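You operate a simulated robot arm through the tools that you are given. There is no shell and no other tool.

You are at the controls of a simulated robot arm. One attempt, no reset.

Task
Top up the water tub from the water jug, then warm it till the strip shows 30C.
Fine: pour about 150 ml, up to the blue line; jug back; dial to LOW, switch on; switch off once it shows 30C. Set down upright: water jug.

The check looks at the end state, three seconds after you hand in, the way a careful person would. Anything else that was tipped, shoved, dropped, spilled or broken makes it a failure.

Robot
A 6-joint arm with a fingered hand, fixed in place. Base frame: the origin is on the floor under the middle of its stand, x ahead of it, y to its left, z up; the work surface is at about z = 0.8. Readings come in m, degrees, newtons and seconds.
With the tool pointing down near the work surface it reaches from about 0.34 to 0.82 m from the base axis. Its first joint turns from -166.0 to 166.0 degrees. Payload 4 kg.
Tool frame: the origin (TCP) lies between the finger pads and is the grasp point; the fingertips stand 0.026 m ahead of it; z points along the fingers, y is the line along which they close. The gripper opens to 0.132 m; its body begins 0.073 m behind the TCP. The gripper is a hand of 5 fingers: y runs from the thumb to the fingers, the wrist lies at [0, 0, -0.239] in the tool frame.
Orientation is that of the tool frame in the base frame, as [roll, pitch, yaw] about the fixed x, y, z axes, in that order (R = Rz(yaw) Ry(pitch) Rx(roll)). With the fingers straight down and closing along the base's y, the tool's x points along the base's -x, its y along +y and its z along -z.

Tools
- The arm moves only by the tool servo_tool. Its arguments are lists of equal length, an entry for each row: "linear": the shift along the tool's x, y, z in units of 50 mm (1.0 is 50 mm), a list of three; "angular": the turn, a rotation vector about the tool's x, y, z in units of 4 degrees (1.0 is 4 degrees), a list of three. In form: {"linear": [[tx, ty, tz], ...], "angular": [[wx, wy, wz], ...]}. A call has 1 to 20 rows; each row shifts and turns the commanded pose from where the row before left it, along the tool's axes as they then stand. A call with a number of a shift or a turn outside -1 to 1 is refused whole. A row lasts 0.2 s, in which the tool goes at most 0.05 m and 8.6 degrees; a call with a longer step from one row to the next is refused whole. Where a pose cannot be reached the arm comes as near as it can. A force on the tool above 40 N (or 10 N above the force at the start of the call, whichever is more), or a blocked arm, ends the call early, and 0.2 s more pass. In this call time passes only in rows, and 0.2 s behind the last. It gives the time, the measured TCP pose, the force on the tool (base axes), the opening and the grip force at its end, in the units of the frame above (readings bear some noise), with the torque about the TCP (base axes, N m) and any sound that the robot's microphone picked up.
- Cameras (640 x 400 px; columns grow to the right, rows downward): "scene" is fixed at [0.0505, -0.4997, 1.5637]; the picture's right is [0.50, -0.86, 0.00], its down [-0.42, -0.24, -0.88] and it looks along [0.76, 0.44, -0.48] (base axes); focal length 318 px, centre (320, 200). "wrist" rides on the gripper at [0.084, 0.002, -0.097] in the tool frame; the picture's right is [-0.02, 1.00, 0.00], its down [-0.75, -0.02, -0.66] and it looks along [-0.66, -0.01, 0.75] (tool axes); focal length 270 px, centre (320, 200). There is no depth. A picture from a camera that has moved, and an enlarged one, comes with that camera's place and axes in the base frame and with its lens.
- capture(camera): a new picture of that camera. The clock stands still meanwhile.
- curl_fingers(finger1, finger2, finger3, finger4, thumb_bend): sets how far each is bent, from 0 (flat) to 1 (curled in); at 0.3 the hand is open as for a grip, at 0.7 the pads meet at the TCP. One left out holds its place. A second passes; each finger stops where it meets its share of the squeeze, and holds until it gets a number again. It is the only way to open and close the hand. It gives what a move gives, with no picture; readings hold the bend of each and the force on the fingers (four entries, about 0 where the hand has none), thumb and palm.
- close_up(camera, box): a new picture of the part [left, top, right, bottom] of that camera's present view, enlarged. The clock stands still meanwhile.
- hand_in(): hands the job in; it is judged then, once.

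Places have to be worked out from the pictures, the camera data and where the tool is seen. Open the gripper and draw the arm clear of the work before you hand the job in, unless the task says otherwise.

The tools are called as a command line: name --argument value ..., lists and objects as JSON in quotes. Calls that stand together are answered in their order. servo_tool: Moves the arm, as the interface text tells. Its arguments: {"type":"object","properties":{"linear":{"type":"array","items":{"type":"array","items":{"type":"number"}}},"angular":{"type":"array","items":{"type":"array","items":{"type":"number"}}}},"required":["linear","angular"]} The other tools are called the same way: curl_fingers (finger1, finger2, finger3, finger4, thumb_bend) moves the fingers one by one; capture (camera) takes a picture; close_up (camera, box) takes an enlarged picture of a part of a camera's view; hand_in () hands the job in.

At the start:

```text
time_s: 0.0
eef_pos: [0.4571, -0.0721, 1.269]
ee_rot: [179.9, 0.0, 180.0]
ft_force: [-0.9, -0.1, -0.2]
moment: [-0.03, 0.0, 0.01]
width: 0.132
gripper_force: 0.0
shape: jaw
bend: [0.3, 0.3, 0.3, 0.3, 0.3]
finger forces: [0.1, 0.1, 0.1, 0.1, 0.0, 0.0]
```

scene: 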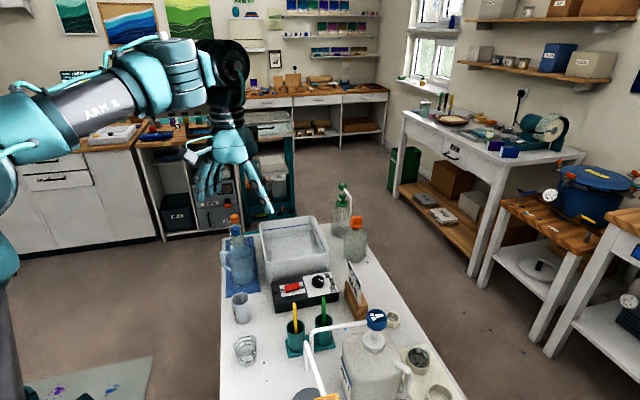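
wrist: 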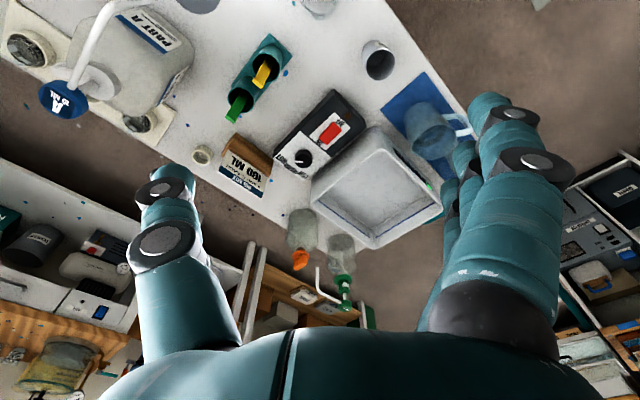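

I start by looking closely at the bench: the tub, jug, heater switch and dial.

close_up --camera "scene" --box '[210, 180, 390, 300]'

close_up --camera "wrist" --box '[260, 60, 480, 260]'

close_up --camera "scene" --box '[210, 270, 390, 400]'

```text
3.33 times, centred on (300, 240) of scene
camera zoom: at [0.0505, -0.4997, 1.5637], right [0.5, -0.86, 0.0], down [-0.42, -0.24, -0.88], along [0.76, 0.44, -0.48], focal length 1061 px, centre (387, 67)
```

zoom: 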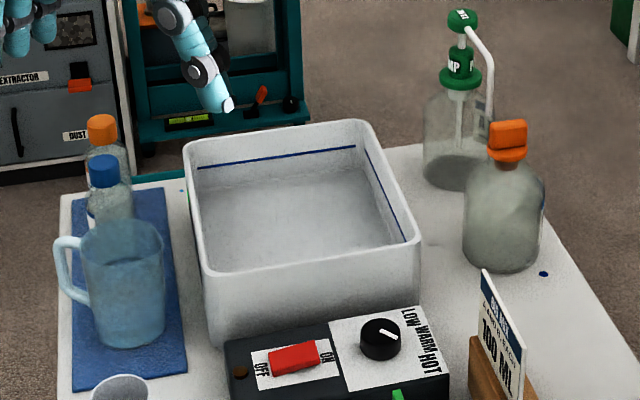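

```text
2.00 times, centred on (370, 160) of wrist
camera zoom: at [0.372, -0.0696, 1.3641], right [0.02, 1.0, 0.0], down [0.75, -0.02, 0.66], along [0.66, -0.01, -0.75], focal length 541 px, centre (220, 280)
```

zoom: 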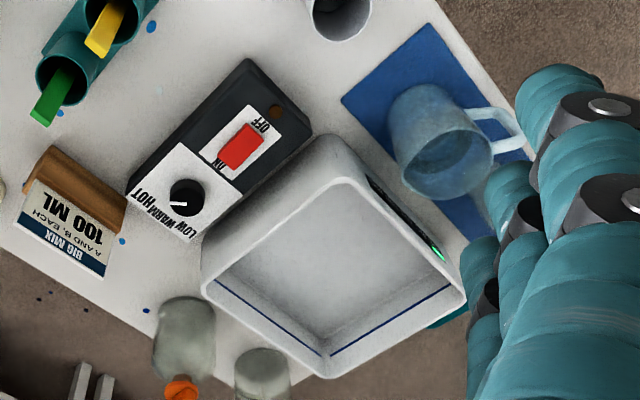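

```text
3.08 times, centred on (300, 335) of scene
camera zoom: at [0.0505, -0.4997, 1.5637], right [0.5, -0.86, 0.0], down [-0.42, -0.24, -0.88], along [0.76, 0.44, -0.48], focal length 979 px, centre (382, -215)
```

zoom: 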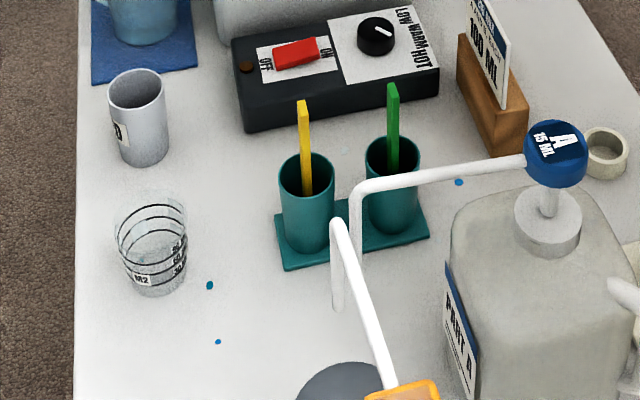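

The tub rim works out to about z=0.90, centred near (0.81, 0.06). The jug axis is near (0.645, 0.148), with its handle toward +y. I move the hand over for a closer wrist view of the jug.

servo_tool --linear '[[-0.05, 0.62, 0.6], [-0.05, 0.62, 0.6], [-0.05, 0.62, 0.6], [-0.05, 0.62, 0.6], [-0.05, 0.62, 0.6], [-0.05, 0.62, 0.6], [-0.05, 0.62, 0.6]]' --angular '[[0, 0, 0], [0, 0, 0], [0, 0, 0], [0, 0, 0], [0, 0, 0], [0, 0, 0], [0, 0, 0]]'

capture --camera "wrist"

capture --camera "scene"

```text
time_s: 1.6
eef_pos: [0.4742, 0.1448, 1.0577]
ee_rot: [180.0, 0.1, -179.9]
ft_force: [0.1, -0.3, -0.7]
moment: [-0.04, -0.04, 0.0]
width: 0.1318
gripper_force: 0.0
shape: jaw
bend: [0.3, 0.3, 0.3, 0.3, 0.3]
finger forces: [0.1, 0.0, 0.0, 0.1, 0.1, 0.1]
```

```text
taken
camera wrist: at [0.3889, 0.1467, 1.1525], right [0.02, 1.0, 0.0], down [0.75, -0.02, 0.66], along [0.66, -0.01, -0.75], focal length 270 px, centre (320, 200)
```

wrist: 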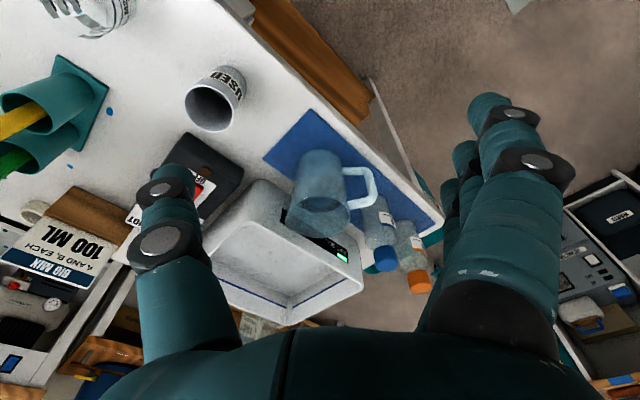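

```text
taken
```

scene: 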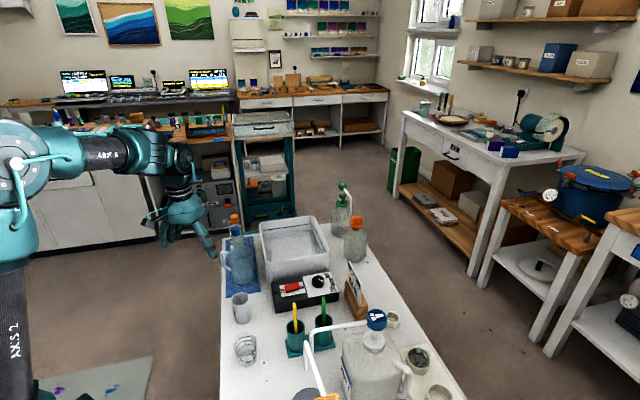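

close_up --camera "wrist" --box '[230, 100, 450, 300]'

close_up --camera "scene" --box '[215, 200, 295, 300]'

close_up --camera "scene" --box '[265, 260, 350, 320]'

```text
2.00 times, centred on (340, 200) of wrist
camera zoom: at [0.3889, 0.1467, 1.1525], right [0.02, 1.0, 0.0], down [0.75, -0.02, 0.66], along [0.66, -0.01, -0.75], focal length 541 px, centre (280, 200)
```

zoom: 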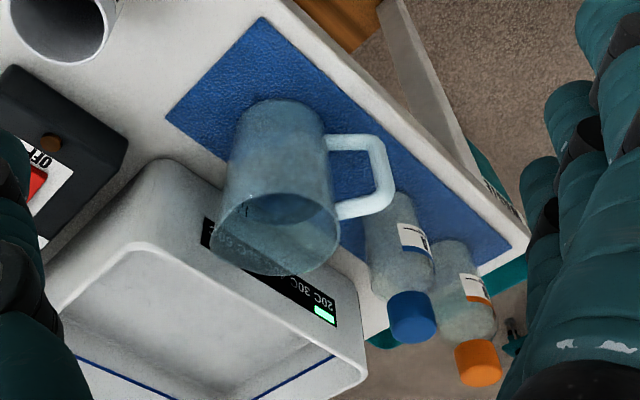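

```text
4.00 times, centred on (255, 250) of scene
camera zoom: at [0.0505, -0.4997, 1.5637], right [0.5, -0.86, 0.0], down [-0.42, -0.24, -0.88], along [0.76, 0.44, -0.48], focal length 1273 px, centre (580, 0)
```

zoom: 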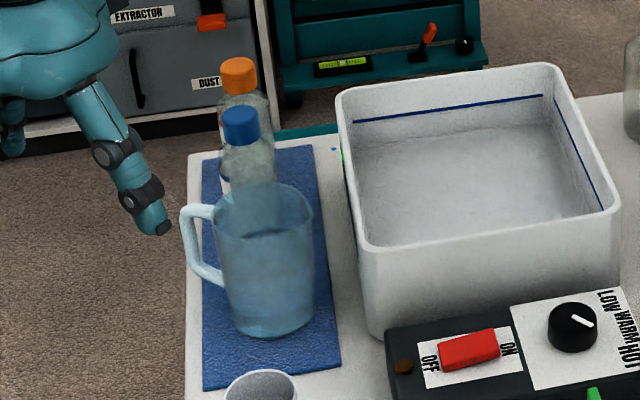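

```text
6.67 times, centred on (308, 290) of scene
camera zoom: at [0.0505, -0.4997, 1.5637], right [0.5, -0.86, 0.0], down [-0.42, -0.24, -0.88], along [0.76, 0.44, -0.48], focal length 2121 px, centre (403, -400)
```

zoom: 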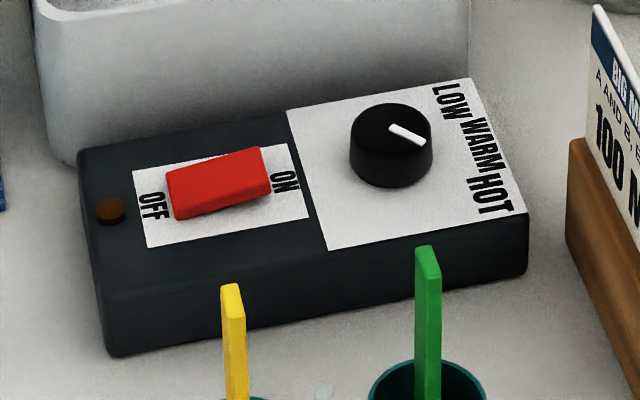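

The jug stands near (0.64, 0.14), rim at about z=0.905, with the handle pointing roughly +y. The dial currently points at WARM. I zoom in on the jug mouth, the strip and the tub interior.

close_up --camera "wrist" --box '[280, 135, 390, 250]'

close_up --camera "scene" --box '[218, 225, 272, 290]'

close_up --camera "scene" --box '[255, 205, 335, 275]'

```text
3.48 times, centred on (335, 192) of wrist
camera zoom: at [0.3889, 0.1467, 1.1525], right [0.02, 1.0, 0.0], down [0.75, -0.02, 0.66], along [0.66, -0.01, -0.75], focal length 940 px, centre (268, 226)
```

zoom: 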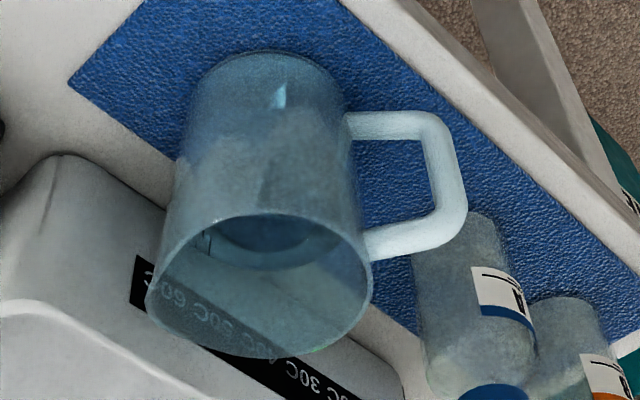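

```text
6.15 times, centred on (245, 258) of scene
camera zoom: at [0.0505, -0.4997, 1.5637], right [0.5, -0.86, 0.0], down [-0.42, -0.24, -0.88], along [0.76, 0.44, -0.48], focal length 1958 px, centre (782, -154)
```

zoom: 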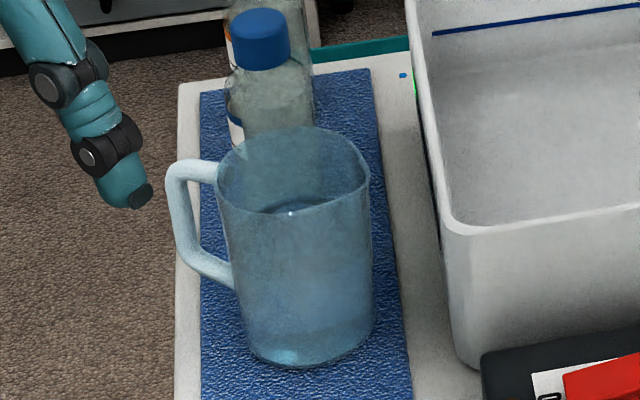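

```text
5.71 times, centred on (295, 240) of scene
camera zoom: at [0.0505, -0.4997, 1.5637], right [0.5, -0.86, 0.0], down [-0.42, -0.24, -0.88], along [0.76, 0.44, -0.48], focal length 1818 px, centre (463, -29)
```

zoom: 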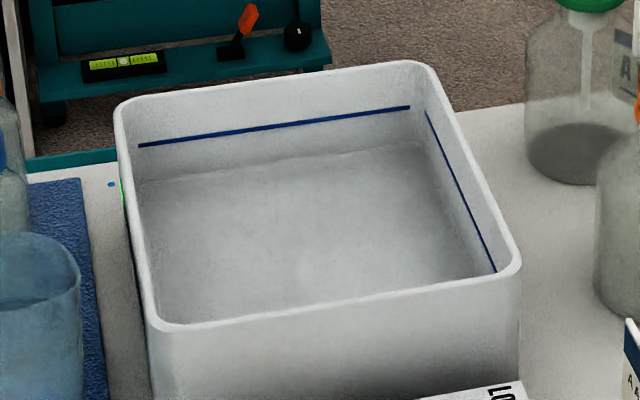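

The jug handle points about 106° in the base frame, and the spout is on the opposite side. I'll turn the hand so that it closes across the handle plane, starting with a yaw here in free space.

servo_tool --linear '[[0, 0, -0.3], [0, 0, -0.3], [0, 0, 0], [0, 0, 0], [0, 0, 0], [0, 0, 0], [0, 0, 0], [0, 0, 0], [0, 0, 0], [0, 0, 0], [0, 0, 0], [0, 0, 0], [0, 0, 0], [0, 0, 0], [0, 0, 0], [0, 0, 0], [0, 0, 0], [0, 0, 0], [0, 0, 0], [0, 0, 0]]' --angular '[[0, 0, -1], [0, 0, -1], [0, 0, -1], [0, 0, -1], [0, 0, -1], [0, 0, -1], [0, 0, -1], [0, 0, -1], [0, 0, -1], [0, 0, -1], [0, 0, -1], [0, 0, -1], [0, 0, -1], [0, 0, -1], [0, 0, -1], [0, 0, -1], [0, 0, -1], [0, 0, -1], [0, 0, -1], [0, 0, -1]]'

```text
time_s: 5.8
eef_pos: [0.4749, 0.1459, 1.0879]
ee_rot: [180.0, -0.1, -100.0]
ft_force: [0.5, 0.1, 0.9]
moment: [0.0, 0.04, -0.01]
width: 0.1317
gripper_force: 0.0
shape: jaw
bend: [0.3, 0.3, 0.3, 0.3, 0.3]
finger forces: [0.0, 0.1, 0.0, 0.1, 0.0, 0.1]
```

The yaw went as commanded. I finish it to 106°, tilt the hand 25° back over the handle, and move to a pre-grasp point above the jug.

servo_tool --linear '[[0, 0, 0], [0, 0, 0], [0, 0, 0], [0, 0, 0], [0, 0, 0], [0, 0, 0], [0, 0, 0], [0, 0, 0], [0, 0, 0], [0, 0, 0], [0, 0, 0], [0, 0, 0], [0, 0, 0], [0, 0, 0], [-0.2375, -0.787, 0.281], [-0.2375, -0.787, 0.281], [-0.2375, -0.787, 0.281], [-0.2375, -0.787, 0.281]]' --angular '[[0, 0, -1], [0, 0, -1], [0, 0, -1], [0, 0, -1], [0, 0, -1], [0, 0, -1], [0, 0, -0.5], [0, 1, 0], [0, 1, 0], [0, 1, 0], [0, 1, 0], [0, 1, 0], [0, 1, 0], [0, 0.25, 0], [0, 0, 0], [0, 0, 0], [0, 0, 0], [0, 0, 0]]'

capture --camera "wrist"

capture --camera "scene"

```text
time_s: 9.6
eef_pos: [0.6132, 0.2397, 1.0349]
ee_rot: [179.9, 0.0, -76.6]
ft_force: [-0.6, -0.4, 0.5]
moment: [-0.03, -0.02, 0.0]
width: 0.1319
gripper_force: 0.0
shape: jaw
bend: [0.3, 0.3, 0.3, 0.3, 0.3]
finger forces: [0.1, 0.0, 0.0, 0.0, 0.0, 0.1]
out of reach, approached as far as the arm can: row 6, 8, 9, 10, 11, 12, 13
```

```text
taken
camera wrist: at [0.6312, 0.1581, 1.1303], right [-0.98, -0.21, 0.0], down [-0.16, 0.74, 0.66], along [-0.14, 0.64, -0.75], focal length 270 px, centre (320, 200)
```

wrist: 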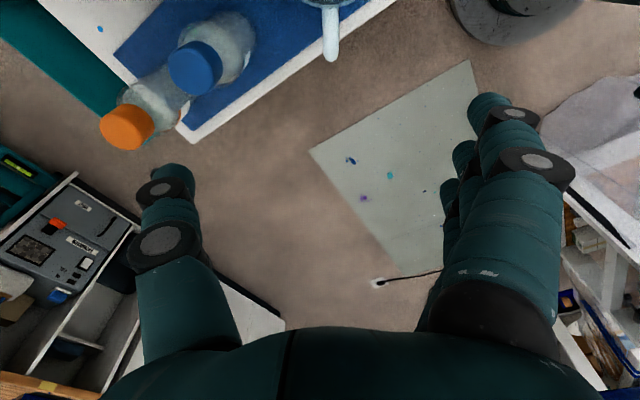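

```text
taken
```

scene: 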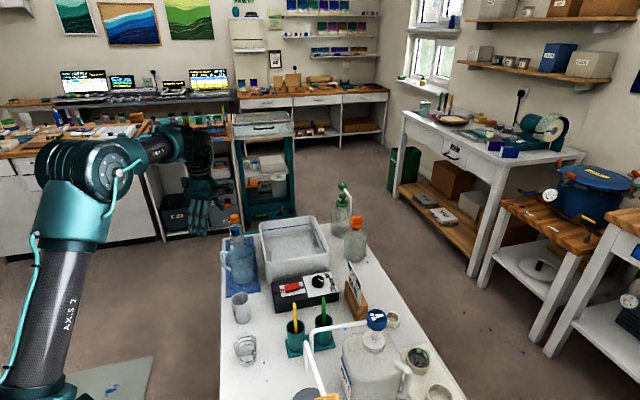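

The wrist roll hit a limit near here and the tilt was skipped, so I'll use a vertical grasp with the thumb on the far side instead. I back the yaw off 7° and step away over the tub side to see the jug mouth squarely.

servo_tool --linear '[[0, 0, 0], [0, 0, 0], [0.816, -0.115, 0], [0.816, -0.115, 0], [0.816, -0.115, 0], [0.816, -0.115, 0], [0.816, -0.115, 0]]' --angular '[[0, 0, 1], [0, 0, 0.85], [0, 0, 0], [0, 0, 0], [0, 0, 0], [0, 0, 0], [0, 0, 0]]'

capture --camera "wrist"

```text
time_s: 11.2
eef_pos: [0.674, 0.0653, 1.0485]
ee_rot: [179.3, 2.0, -84.5]
ft_force: [0.5, -0.1, 0.5]
moment: [-0.01, 0.0, 0.02]
width: 0.1321
gripper_force: 0.1
shape: jaw
bend: [0.3, 0.3, 0.3, 0.3, 0.3]
finger forces: [0.0, 0.0, 0.0, 0.0, 0.1, 0.0]
out of reach, approached as far as the arm can: row 5, 6, 7
```

```text
taken
camera wrist: at [0.6812, -0.0223, 1.1418], right [-1.0, -0.07, 0.01], down [-0.05, 0.73, 0.68], along [-0.06, 0.68, -0.73], focal length 270 px, centre (320, 200)
```

wrist: 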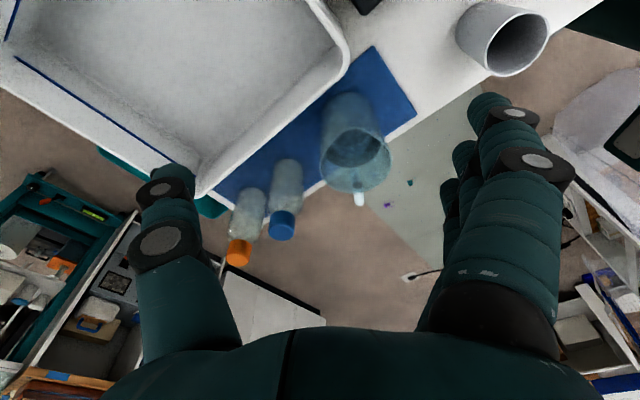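

The yaw limit shows again because the base angle fell. This view shows the jug mouth and tub well, so I zoom in on it.

close_up --camera "wrist" --box '[270, 60, 430, 220]'

close_up --camera "wrist" --box '[0, 0, 360, 210]'

```text
2.50 times, centred on (350, 140) of wrist
camera zoom: at [0.6812, -0.0223, 1.1418], right [-1.0, -0.07, 0.01], down [-0.05, 0.73, 0.68], along [-0.06, 0.68, -0.73], focal length 676 px, centre (245, 350)
```

zoom: 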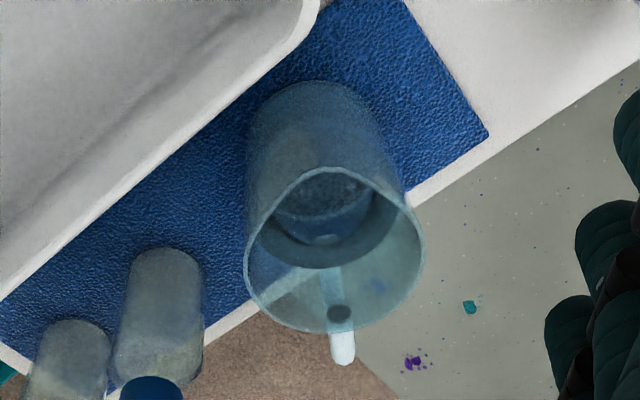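

```text
1.78 times, centred on (180, 105) of wrist
camera zoom: at [0.6812, -0.0223, 1.1418], right [-1.0, -0.07, 0.01], down [-0.05, 0.73, 0.68], along [-0.06, 0.68, -0.73], focal length 480 px, centre (569, 369)
```

zoom: 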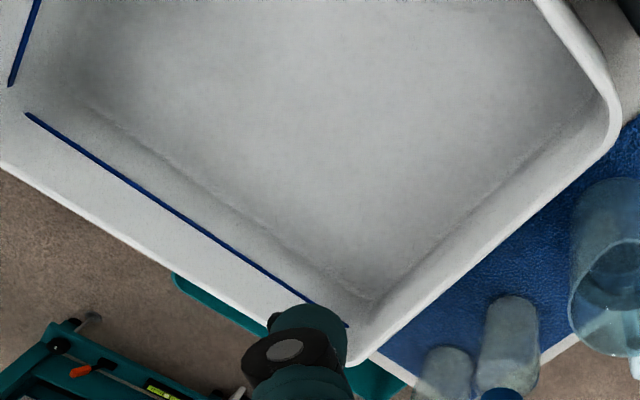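

The jug axis triangulates to about (0.631, 0.138), rim z about 0.908, water level about z=0.87 (so roughly 280 ml inside). I move above it, level the hand and narrow the opening slightly.

servo_tool --linear '[[-0.765, 0.35, 0], [-0.765, 0.35, 0], [0, 0, 0]]' --angular '[[0, 0, 0], [0, 0, 0], [0.22, 0.5, -0.375]]'

curl_fingers --finger1 0.34 --finger2 0.34 --finger3 0.34 --finger4 0.34 --thumb_bend 0.34

capture --camera "wrist"

capture --camera "scene"

```text
time_s: 12.0
eef_pos: [0.6303, 0.1438, 1.0513]
ee_rot: [179.8, 0.1, -84.0]
ft_force: [0.4, 0.0, 0.0]
moment: [0.01, 0.0, 0.01]
width: 0.1319
gripper_force: 0.0
shape: jaw
bend: [0.3, 0.3, 0.3, 0.3, 0.3]
finger forces: [0.0, 0.0, 0.0, 0.0, 0.0, 0.1]
out of reach, approached as far as the arm can: row 1
```

```text
time_s: 13.0
eef_pos: [0.6297, 0.1416, 1.051]
ee_rot: [179.8, 0.1, -84.1]
ft_force: [0.0, -0.3, -1.0]
moment: [0.01, -0.02, -0.03]
width: 0.1275
gripper_force: 0.1
shape: fingers
bend: [0.34, 0.34, 0.34, 0.34, 0.34]
finger forces: [0.0, 0.1, 0.0, 0.0, 0.0, 0.1]
```

```text
taken
camera wrist: at [0.6374, 0.0577, 1.1466], right [-1.0, -0.08, 0.0], down [-0.06, 0.75, 0.66], along [-0.06, 0.66, -0.75], focal length 270 px, centre (320, 200)
```

wrist: 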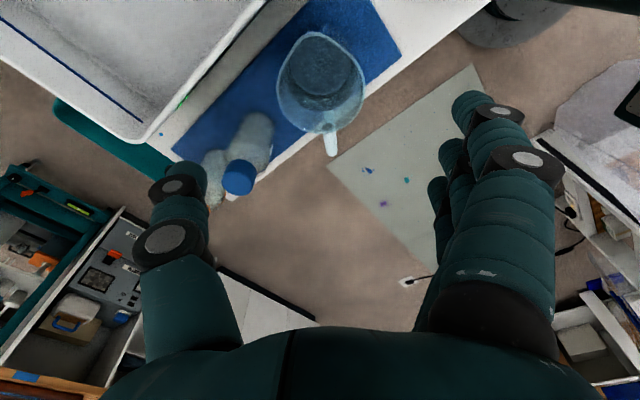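

```text
taken
```

scene: 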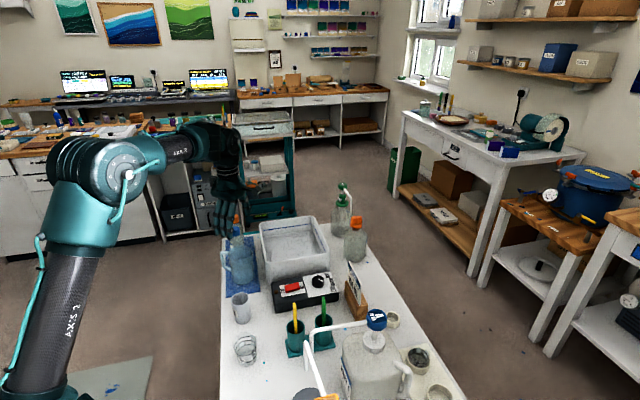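

The jug is now clearly visible. I zoom in to refine the jug centre and handle direction.

close_up --camera "wrist" --box '[240, 10, 400, 170]'

close_up --camera "scene" --box '[200, 170, 300, 300]'

```text
2.50 times, centred on (320, 90) of wrist
camera zoom: at [0.6374, 0.0577, 1.1466], right [-1.0, -0.08, 0.0], down [-0.06, 0.75, 0.66], along [-0.06, 0.66, -0.75], focal length 676 px, centre (320, 475)
```

zoom: 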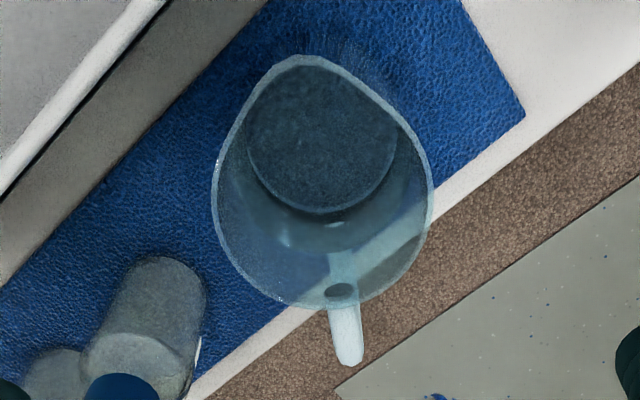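

```text
3.08 times, centred on (250, 235) of scene
camera zoom: at [0.0505, -0.4997, 1.5637], right [0.5, -0.86, 0.0], down [-0.42, -0.24, -0.88], along [0.76, 0.44, -0.48], focal length 979 px, centre (535, 92)
```

zoom: 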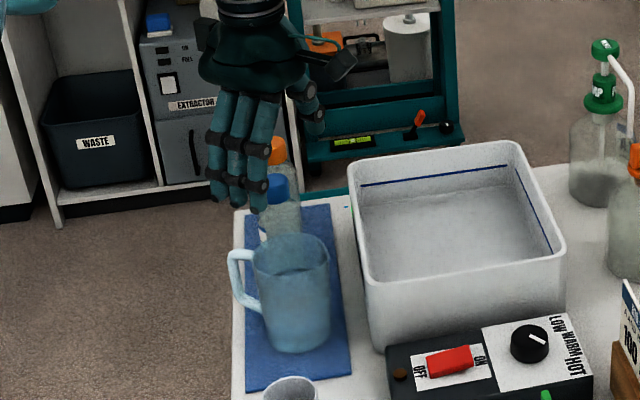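

The jug axis is about (0.628, 0.141), which is right under the TCP, and the handle lies at 104°. I descend straight to a TCP height of about 0.866.

servo_tool --linear '[[0, 0, 0.6], [0, 0, 0.6], [0, 0, 0.5], [0, 0, 0.5], [0, 0, 0.4], [0, 0, 0.4], [0, 0, 0.4], [0, 0, 0.3]]' --angular '[[0, 0, 0], [0, 0, 0], [0, 0, 0], [0, 0, 0], [0, 0, 0], [0, 0, 0], [0, 0, 0], [0, 0, 0]]'

capture --camera "wrist"

close_up --camera "scene" --box '[200, 180, 300, 310]'

```text
time_s: 14.8
eef_pos: [0.6234, 0.1705, 0.8624]
ee_rot: [-179.3, -1.8, -82.9]
ft_force: [-0.3, 0.6, 0.5]
moment: [0.02, -0.02, 0.0]
width: 0.1275
gripper_force: 0.0
shape: fingers
bend: [0.34, 0.34, 0.34, 0.34, 0.34]
finger forces: [0.0, 0.1, 0.0, 0.0, 0.0, 0.0]
out of reach, approached as far as the arm can: row 1, 2, 3
```

```text
taken
camera wrist: at [0.6301, 0.0886, 0.9617], right [-0.99, -0.1, -0.01], down [-0.09, 0.77, 0.63], along [-0.06, 0.63, -0.77], focal length 270 px, centre (320, 200)
```

wrist: 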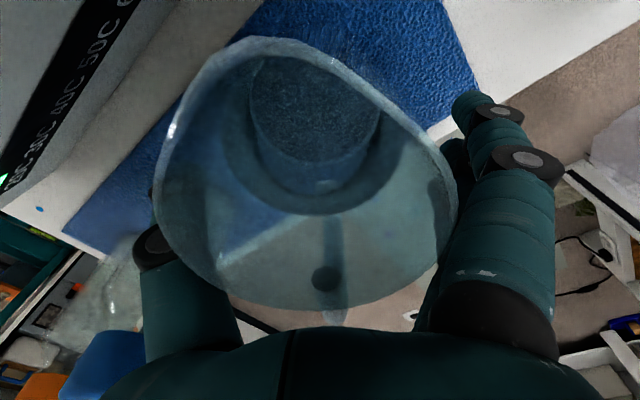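

```text
3.08 times, centred on (250, 245) of scene
camera zoom: at [0.0505, -0.4997, 1.5637], right [0.5, -0.86, 0.0], down [-0.42, -0.24, -0.88], along [0.76, 0.44, -0.48], focal length 979 px, centre (535, 62)
```

zoom: 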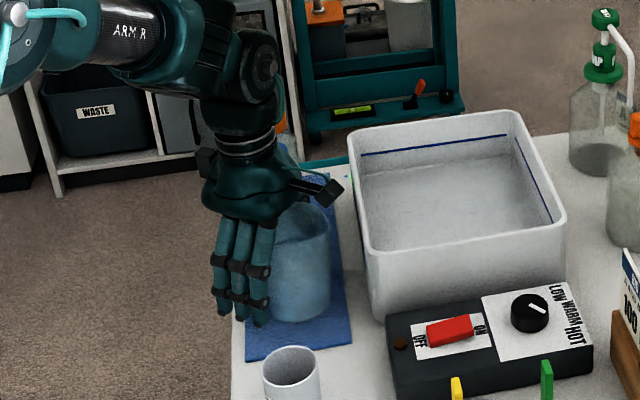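

The wrist limit pushed the TCP about 29 mm toward the handle during the descent, with no contact forces. I relax the yaw by about 5°, re-level, and slide back so the TCP is on the jug axis.

servo_tool --linear '[[0, 0, 0], [0, 0, 0], [0.2, 0, 0], [0.2, 0, 0], [0.18, -0.03, 0]]' --angular '[[0, 0, 0.6], [-0.23, -0.43, 0.6], [0, 0, 0], [0, 0, 0], [0, 0, 0]]'

capture --camera "wrist"

```text
time_s: 16.0
eef_pos: [0.6281, 0.142, 0.8652]
ee_rot: [-180.0, -0.3, -87.3]
ft_force: [0.4, 3.6, 6.7]
moment: [-0.2, -0.06, 0.01]
width: 0.1274
gripper_force: 3.1
shape: fingers
bend: [0.34, 0.34, 0.34, 0.34, 0.34]
finger forces: [0.2, 1.9, 0.1, 0.1, 4.2, 0.0]
```

```text
taken
camera wrist: at [0.6295, 0.0578, 0.961], right [-1.0, -0.03, 0.0], down [-0.02, 0.76, 0.65], along [-0.02, 0.65, -0.76], focal length 270 px, centre (320, 200)
```

wrist: 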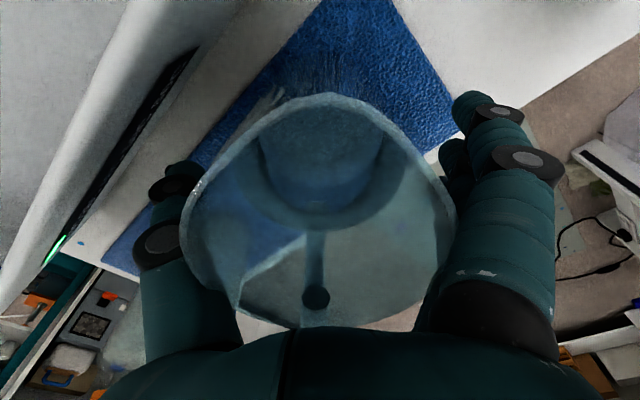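

The hand is in contact: thumb 4.2 N, finger 2 1.9 N, with an upward push on the tool. I check whether the jug has shifted before doing anything else.

close_up --camera "scene" --box '[200, 180, 300, 310]'

close_up --camera "wrist" --box '[120, 60, 520, 340]'

```text
3.08 times, centred on (250, 245) of scene
camera zoom: at [0.0505, -0.4997, 1.5637], right [0.5, -0.86, 0.0], down [-0.42, -0.24, -0.88], along [0.76, 0.44, -0.48], focal length 979 px, centre (535, 62)
```

zoom: 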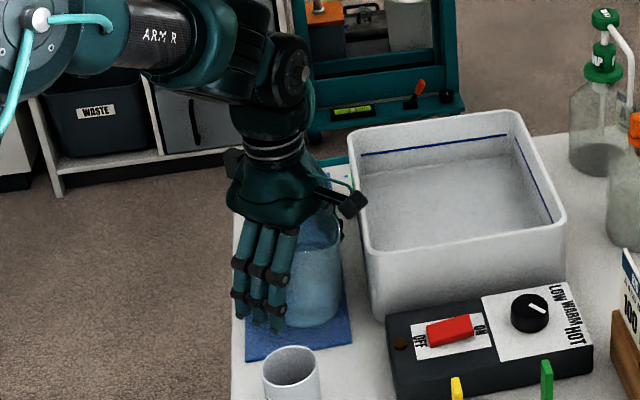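

```text
1.43 times, centred on (320, 200) of wrist
camera zoom: at [0.6295, 0.0578, 0.961], right [-1.0, -0.03, 0.0], down [-0.02, 0.76, 0.65], along [-0.02, 0.65, -0.76], focal length 386 px, centre (320, 200)
```

zoom: 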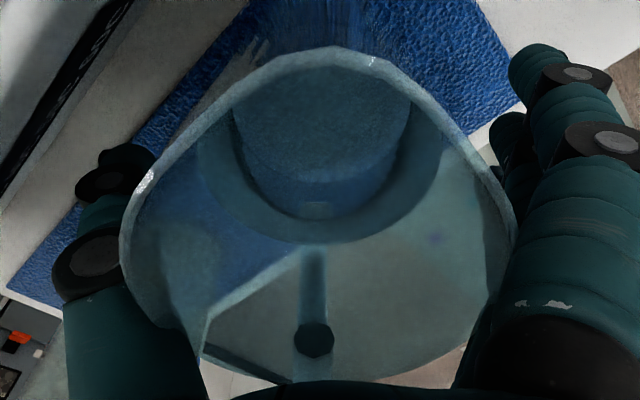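

The jug seems to have been nudged; I need a tighter look from the scene camera to tell if it is upright.

close_up --camera "scene" --box '[225, 220, 275, 300]'

close_up --camera "wrist" --box '[220, 60, 420, 180]'

```text
5.00 times, centred on (250, 260) of scene
camera zoom: at [0.0505, -0.4997, 1.5637], right [0.5, -0.86, 0.0], down [-0.42, -0.24, -0.88], along [0.76, 0.44, -0.48], focal length 1591 px, centre (670, -100)
```

zoom: 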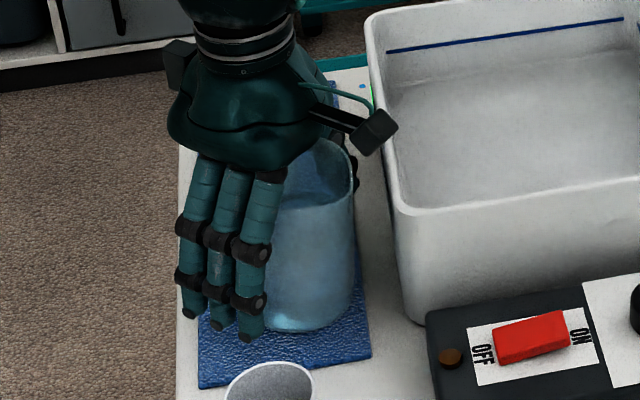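

```text
3.20 times, centred on (320, 120) of wrist
camera zoom: at [0.6295, 0.0578, 0.961], right [-1.0, -0.03, 0.0], down [-0.02, 0.76, 0.65], along [-0.02, 0.65, -0.76], focal length 865 px, centre (320, 456)
```

zoom: 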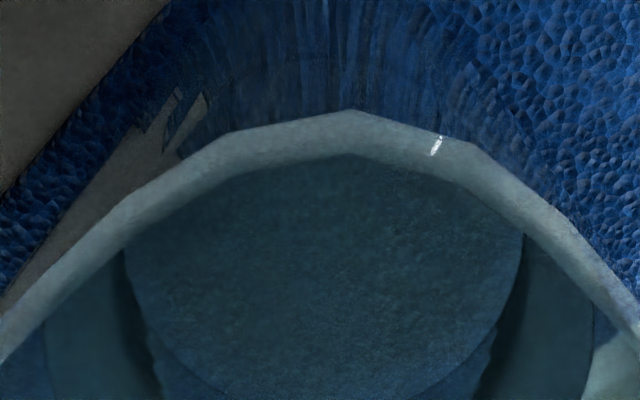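

The digits splay from a narrow base, so the jug rim has wedged lightly against the thumb and finger roots. I raise the hand about 25 mm to free it and look again.

servo_tool --linear '[[0, 0, -0.2], [0, 0, -0.3], [0, 0, 0]]' --angular '[[0, 0, 0], [0, 0, 0], [0, 0, 0]]'

capture --camera "wrist"

close_up --camera "scene" --box '[225, 220, 275, 300]'

```text
time_s: 16.8
eef_pos: [0.6269, 0.1403, 0.8897]
ee_rot: [179.8, -0.3, -87.3]
ft_force: [0.7, -0.3, 0.0]
moment: [0.01, -0.03, 0.0]
width: 0.1271
gripper_force: 0.0
shape: fingers
bend: [0.34, 0.34, 0.34, 0.34, 0.34]
finger forces: [0.0, 0.0, 0.0, 0.1, 0.0, 0.0]
```

```text
taken
camera wrist: at [0.629, 0.0563, 0.9852], right [-1.0, -0.03, 0.0], down [-0.02, 0.76, 0.65], along [-0.02, 0.65, -0.76], focal length 270 px, centre (320, 200)
```

wrist: 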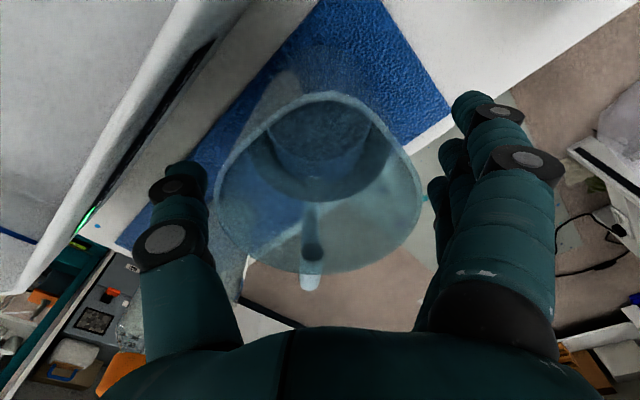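

```text
5.00 times, centred on (250, 260) of scene
camera zoom: at [0.0505, -0.4997, 1.5637], right [0.5, -0.86, 0.0], down [-0.42, -0.24, -0.88], along [0.76, 0.44, -0.48], focal length 1591 px, centre (670, -100)
```

zoom: 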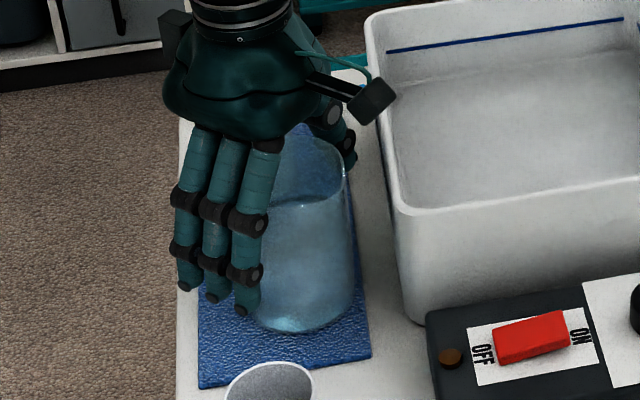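

The jug is free, upright and unloaded; it slid about 13 mm to roughly (0.627, 0.127), still on the mat. I centre the hand on it with TCP z about 0.883, then close the fingers gently in stages.

servo_tool --linear '[[0.27, 0, 0], [0, 0, 0.13], [0, 0, 0]]' --angular '[[0, 0, 0], [0, 0, 0], [0, 0, 0]]'

curl_fingers --finger1 0.4 --finger2 0.4 --finger3 0.4 --finger4 0.4 --thumb_bend 0.4

capture --camera "wrist"

```text
time_s: 17.6
eef_pos: [0.6282, 0.1259, 0.8815]
ee_rot: [179.8, -0.3, -87.3]
ft_force: [0.0, 0.2, -0.3]
moment: [-0.03, -0.01, -0.01]
width: 0.1272
gripper_force: 0.0
shape: fingers
bend: [0.34, 0.34, 0.34, 0.34, 0.34]
finger forces: [0.1, 0.0, 0.1, 0.0, 0.0, 0.1]
```

```text
time_s: 18.6
eef_pos: [0.6292, 0.128, 0.8833]
ee_rot: [179.9, -0.2, -87.4]
ft_force: [0.0, 0.5, -0.1]
moment: [0.0, -0.01, 0.01]
width: 0.1082
gripper_force: 0.1
shape: fingers
bend: [0.4, 0.4, 0.4, 0.4, 0.4]
finger forces: [0.0, 0.0, 0.0, 0.1, 0.0, 0.1]
```

```text
taken
camera wrist: at [0.6303, 0.0433, 0.9793], right [-1.0, -0.03, 0.0], down [-0.02, 0.76, 0.65], along [-0.02, 0.65, -0.76], focal length 270 px, centre (320, 200)
```

wrist: 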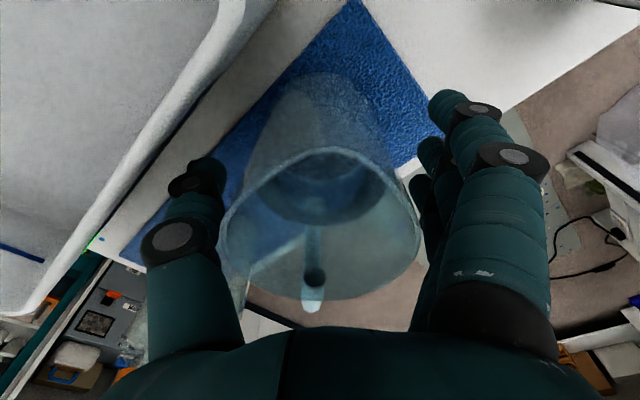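

Centred well, with a small gap on both sides. I close further until the digits meet the jug.

curl_fingers --finger1 0.45 --finger2 0.45 --finger3 0.45 --finger4 0.45 --thumb_bend 0.45

```text
time_s: 19.6
eef_pos: [0.6294, 0.1282, 0.8829]
ee_rot: [179.8, -0.3, -87.2]
ft_force: [-0.1, 0.4, 0.1]
moment: [-0.03, 0.01, -0.01]
width: 0.092
gripper_force: 0.2
shape: fingers
bend: [0.45, 0.45, 0.45, 0.45, 0.45]
finger forces: [0.0, 0.1, 0.0, 0.0, 0.0, 0.0]
```

curl_fingers --finger1 0.6 --finger2 0.6 --finger3 0.6 --finger4 0.6 --thumb_bend 0.6

capture --camera "wrist"

close_up --camera "scene" --box '[225, 220, 275, 300]'

```text
time_s: 20.6
eef_pos: [0.6288, 0.1277, 0.883]
ee_rot: [180.0, -0.3, -87.3]
ft_force: [-0.9, 0.2, -0.3]
moment: [0.05, 0.11, -0.02]
width: 0.0632
gripper_force: 16.0
shape: fingers
bend: [0.58, 0.5, 0.5, 0.58, 0.54]
finger forces: [1.2, 7.5, 7.0, 1.1, 15.8, 0.1]
```

```text
taken
camera wrist: at [0.6303, 0.0433, 0.9792], right [-1.0, -0.03, 0.0], down [-0.02, 0.76, 0.65], along [-0.02, 0.65, -0.76], focal length 270 px, centre (320, 200)
```

wrist: 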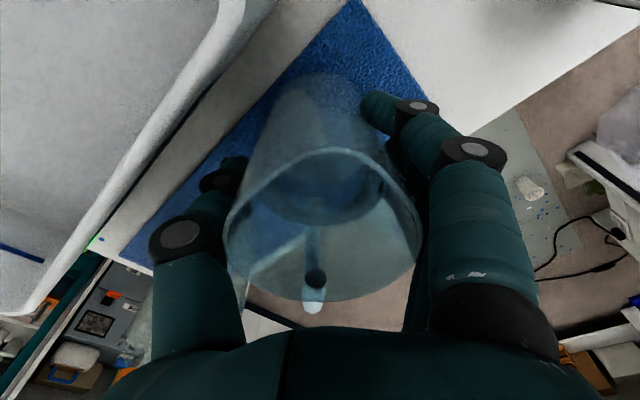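

```text
5.00 times, centred on (250, 260) of scene
camera zoom: at [0.0505, -0.4997, 1.5637], right [0.5, -0.86, 0.0], down [-0.42, -0.24, -0.88], along [0.76, 0.44, -0.48], focal length 1591 px, centre (670, -100)
```

zoom: 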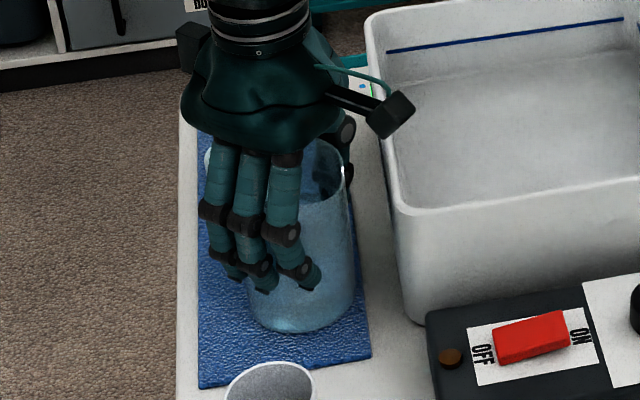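

Solid grip: thumb 15.8 N against about 17 N over the fingers. I lift slowly by 30 mm to test the hold and weigh the jug.

servo_tool --linear '[[0, 0, -0.1], [0, 0, -0.15], [0, 0, -0.15], [0, 0, -0.2], [0, 0, 0], [0, 0, 0]]' --angular '[[0, 0, 0], [0, 0, 0], [0, 0, 0], [0, 0, 0], [0, 0, 0], [0, 0, 0]]'

capture --camera "wrist"

close_up --camera "scene" --box '[225, 220, 275, 300]'

```text
time_s: 22.0
eef_pos: [0.6291, 0.1289, 0.9129]
ee_rot: [179.9, -0.2, -87.3]
ft_force: [0.5, -0.4, -1.9]
moment: [-0.02, -0.02, 0.01]
width: 0.0632
gripper_force: 16.0
shape: fingers
bend: [0.58, 0.5, 0.5, 0.58, 0.54]
finger forces: [0.9, 7.1, 6.9, 0.9, 15.9, 0.1]
```

```text
taken
camera wrist: at [0.6293, 0.0442, 1.0088], right [-1.0, -0.03, 0.0], down [-0.02, 0.76, 0.65], along [-0.02, 0.65, -0.76], focal length 270 px, centre (320, 200)
```

wrist: 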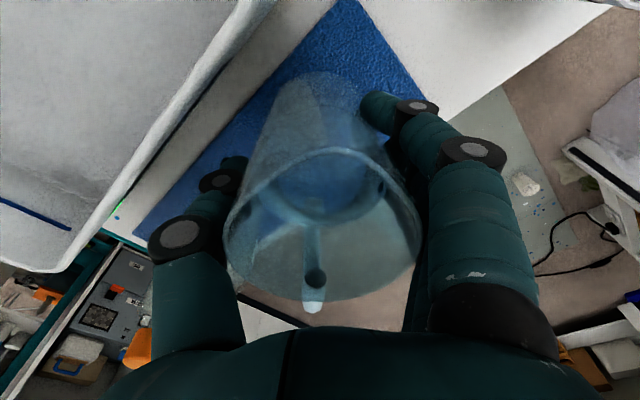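

```text
5.00 times, centred on (250, 260) of scene
camera zoom: at [0.0505, -0.4997, 1.5637], right [0.5, -0.86, 0.0], down [-0.42, -0.24, -0.88], along [0.76, 0.44, -0.48], focal length 1591 px, centre (670, -100)
```

zoom: 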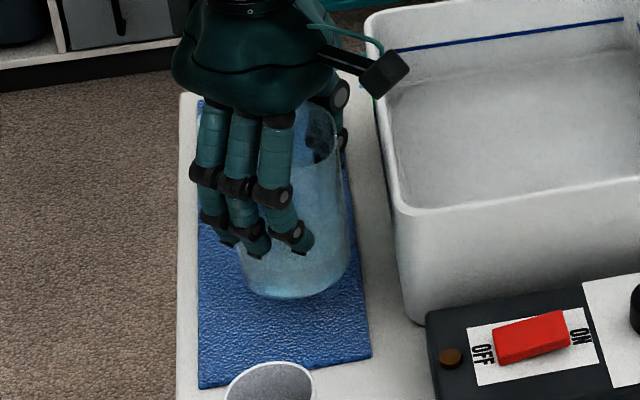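

The jug lifts cleanly. I take several still readings to average its weight, needed as the pour reference.

servo_tool --linear '[[0, 0, -0.3]]' --angular '[[0, 0, 0]]'

servo_tool --linear '[[0, 0, 0]]' --angular '[[0, 0, 0]]'

servo_tool --linear '[[0, 0, 0]]' --angular '[[0, 0, 0]]'

servo_tool --linear '[[0, 0, 0]]' --angular '[[0, 0, 0]]'

servo_tool --linear '[[0, 0, 0]]' --angular '[[0, 0, 0]]'

servo_tool --linear '[[0, 0, 0]]' --angular '[[0, 0, 0]]'

```text
time_s: 22.4
eef_pos: [0.627, 0.1284, 0.9275]
ee_rot: [179.9, -0.3, -87.3]
ft_force: [-0.6, 0.3, -2.3]
moment: [-0.02, 0.0, 0.0]
width: 0.0634
gripper_force: 15.8
shape: fingers
bend: [0.58, 0.5, 0.5, 0.58, 0.54]
finger forces: [1.1, 7.2, 6.9, 0.9, 15.8, 0.0]
```

```text
time_s: 22.8
eef_pos: [0.6277, 0.1286, 0.9283]
ee_rot: [179.9, -0.2, -87.3]
ft_force: [-0.2, 0.0, -2.8]
moment: [-0.02, 0.02, 0.01]
width: 0.0633
gripper_force: 16.1
shape: fingers
bend: [0.58, 0.5, 0.5, 0.58, 0.54]
finger forces: [1.1, 7.2, 6.9, 0.9, 15.8, 0.1]
```

```text
time_s: 23.2
eef_pos: [0.6274, 0.1282, 0.9272]
ee_rot: [179.9, -0.3, -87.3]
ft_force: [-0.9, 0.5, -2.9]
moment: [-0.03, 0.0, 0.0]
width: 0.0631
gripper_force: 16.1
shape: fingers
bend: [0.58, 0.5, 0.5, 0.58, 0.54]
finger forces: [1.0, 7.2, 7.0, 0.8, 15.9, 0.0]
```

```text
time_s: 23.6
eef_pos: [0.627, 0.1286, 0.9281]
ee_rot: [179.9, -0.4, -87.3]
ft_force: [0.4, 0.4, -2.2]
moment: [0.0, 0.02, 0.01]
width: 0.0634
gripper_force: 15.9
shape: fingers
bend: [0.58, 0.5, 0.5, 0.58, 0.54]
finger forces: [0.9, 7.1, 6.9, 0.9, 15.8, 0.1]
```

```text
time_s: 24.0
eef_pos: [0.6268, 0.1285, 0.9279]
ee_rot: [179.9, -0.4, -87.3]
ft_force: [-0.6, -1.7, -3.2]
moment: [-0.01, -0.03, -0.01]
width: 0.0633
gripper_force: 16.5
shape: fingers
bend: [0.58, 0.5, 0.5, 0.58, 0.54]
finger forces: [1.1, 7.2, 6.9, 0.9, 15.9, 0.1]
```

```text
time_s: 24.4
eef_pos: [0.6279, 0.1294, 0.9279]
ee_rot: [179.8, -0.4, -87.3]
ft_force: [0.6, -0.1, -3.6]
moment: [-0.02, 0.04, 0.01]
width: 0.0632
gripper_force: 16.0
shape: fingers
bend: [0.58, 0.5, 0.5, 0.58, 0.54]
finger forces: [0.9, 7.2, 6.9, 0.9, 15.8, 0.0]
```

Average weight is about 2.7 N (0.27 kg). I zoom into the jug to judge how much water it holds.

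close_up --camera "wrist" --box '[200, 60, 440, 330]'

close_up --camera "scene" --box '[235, 215, 265, 275]'

```text
1.48 times, centred on (320, 195) of wrist
camera zoom: at [0.6288, 0.0446, 1.0239], right [-1.0, -0.03, 0.0], down [-0.02, 0.76, 0.65], along [-0.02, 0.65, -0.76], focal length 400 px, centre (320, 207)
```

zoom: 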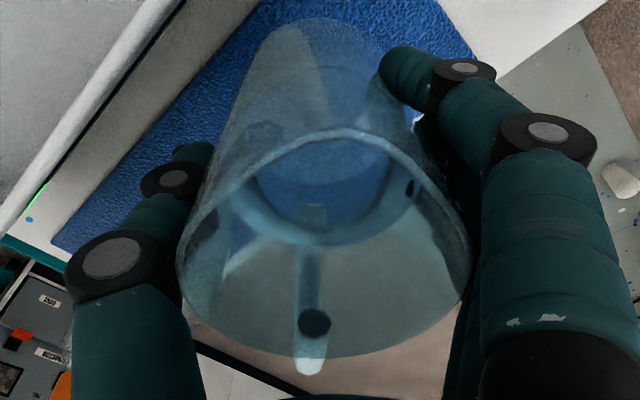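

```text
6.67 times, centred on (250, 245) of scene
camera zoom: at [0.0505, -0.4997, 1.5637], right [0.5, -0.86, 0.0], down [-0.42, -0.24, -0.88], along [0.76, 0.44, -0.48], focal length 2121 px, centre (787, -100)
```

zoom: 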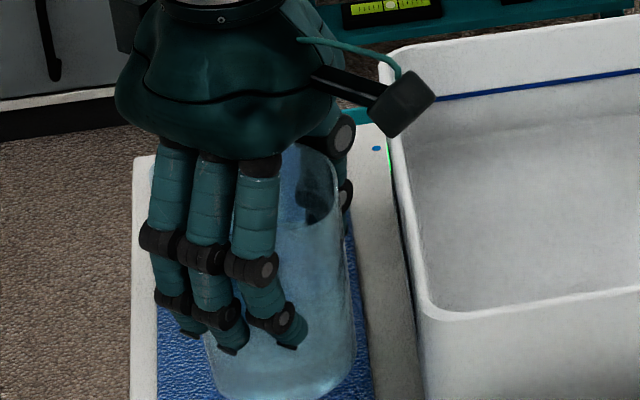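

The jug holds roughly 200–230 ml. I raise it clear of everything and turn the hand back toward yaw 180°, so the spout will face the robot for the pour.

servo_tool --linear '[[0, 0, -0.4], [0, 0, -0.5], [0, 0, -0.5], [0, 0, -0.5], [0, 0, -0.3], [0, 0, 0], [0, 0, 0], [0, 0, 0], [0, 0, 0], [0, 0, 0], [0, 0, 0], [0, 0, 0], [0, 0, 0], [0, 0, 0], [0, 0, 0], [0, 0, 0], [0, 0, 0]]' --angular '[[0, 0, 0], [0, 0, 0], [0, 0, 0], [0, 0, 0], [0, 0, 0.3], [0, 0, 0.6], [0, 0, 0.9], [0, 0, 1], [0, 0, 1], [0, 0, 1], [0, 0, 1], [0, 0, 1], [0, 0, 1], [0, 0, 1], [0, 0, 1], [0, 0, 1], [0, 0, 0.6]]'

capture --camera "scene"

```text
time_s: 28.0
eef_pos: [0.6268, 0.1278, 1.0383]
ee_rot: [-179.8, -0.3, -133.0]
ft_force: [0.0, -0.7, -3.5]
moment: [0.0, 0.01, 0.05]
width: 0.0632
gripper_force: 15.7
shape: fingers
bend: [0.58, 0.5, 0.5, 0.58, 0.54]
finger forces: [1.1, 7.3, 6.8, 0.9, 15.8, 0.0]
```

```text
taken
```

scene: 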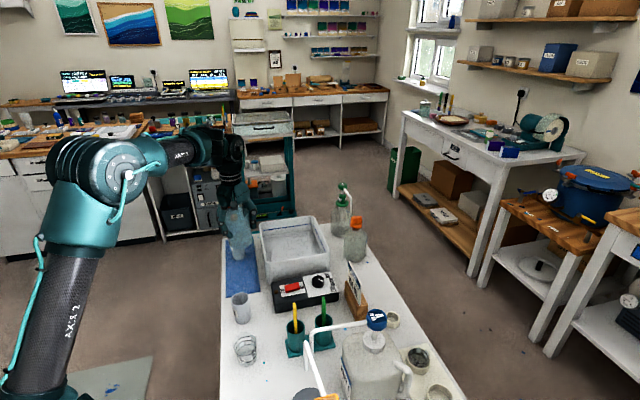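

Now I finish the yaw to 180° and carry the jug over the near half of the tub, still upright.

servo_tool --linear '[[0, 0, 0], [0, 0, 0], [0, 0, 0], [0, 0, 0], [0, 0, 0], [0, 0, 0], [0, 0, 0], [0, 0, 0], [0, 0, 0], [0, 0, 0], [0, 0, 0], [0, 0, 0], [-0.3, -0.17, 0], [-0.5, -0.28, 0], [-0.5, -0.28, 0], [-0.5, -0.28, 0], [-0.4, -0.22, 0], [-0.26, -0.13, 0]]' --angular '[[0, 0, 1], [0, 0, 1], [0, 0, 1], [0, 0, 1], [0, 0, 1], [0, 0, 1], [0, 0, 1], [0, 0, 1], [0, 0, 1], [0, 0, 1], [0, 0, 1], [0, 0, 0.75], [0, 0, 0], [0, 0, 0], [0, 0, 0], [0, 0, 0], [0, 0, 0], [0, 0, 0]]'

capture --camera "scene"

capture --camera "wrist"

```text
time_s: 31.8
eef_pos: [0.7503, 0.0619, 1.0369]
ee_rot: [-179.9, 0.0, -179.9]
ft_force: [0.5, 0.3, -2.5]
moment: [-0.01, 0.01, -0.02]
width: 0.0632
gripper_force: 15.9
shape: fingers
bend: [0.58, 0.5, 0.5, 0.59, 0.54]
finger forces: [1.1, 7.2, 7.0, 1.0, 15.7, 0.1]
```

```text
taken
```

scene: 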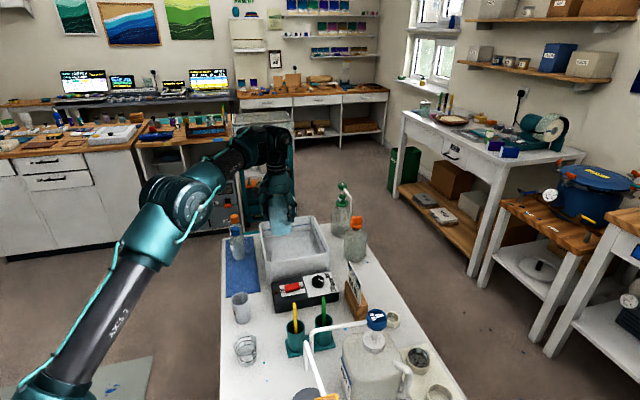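

```text
taken
camera wrist: at [0.6654, 0.0632, 1.1329], right [0.02, 1.0, 0.0], down [0.75, -0.01, 0.66], along [0.66, -0.02, -0.75], focal length 270 px, centre (320, 200)
```

wrist: 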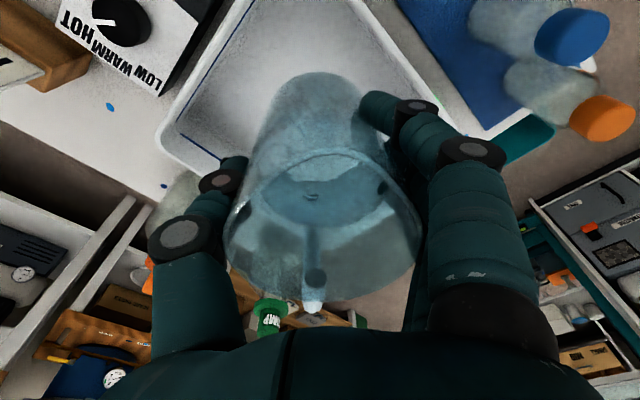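

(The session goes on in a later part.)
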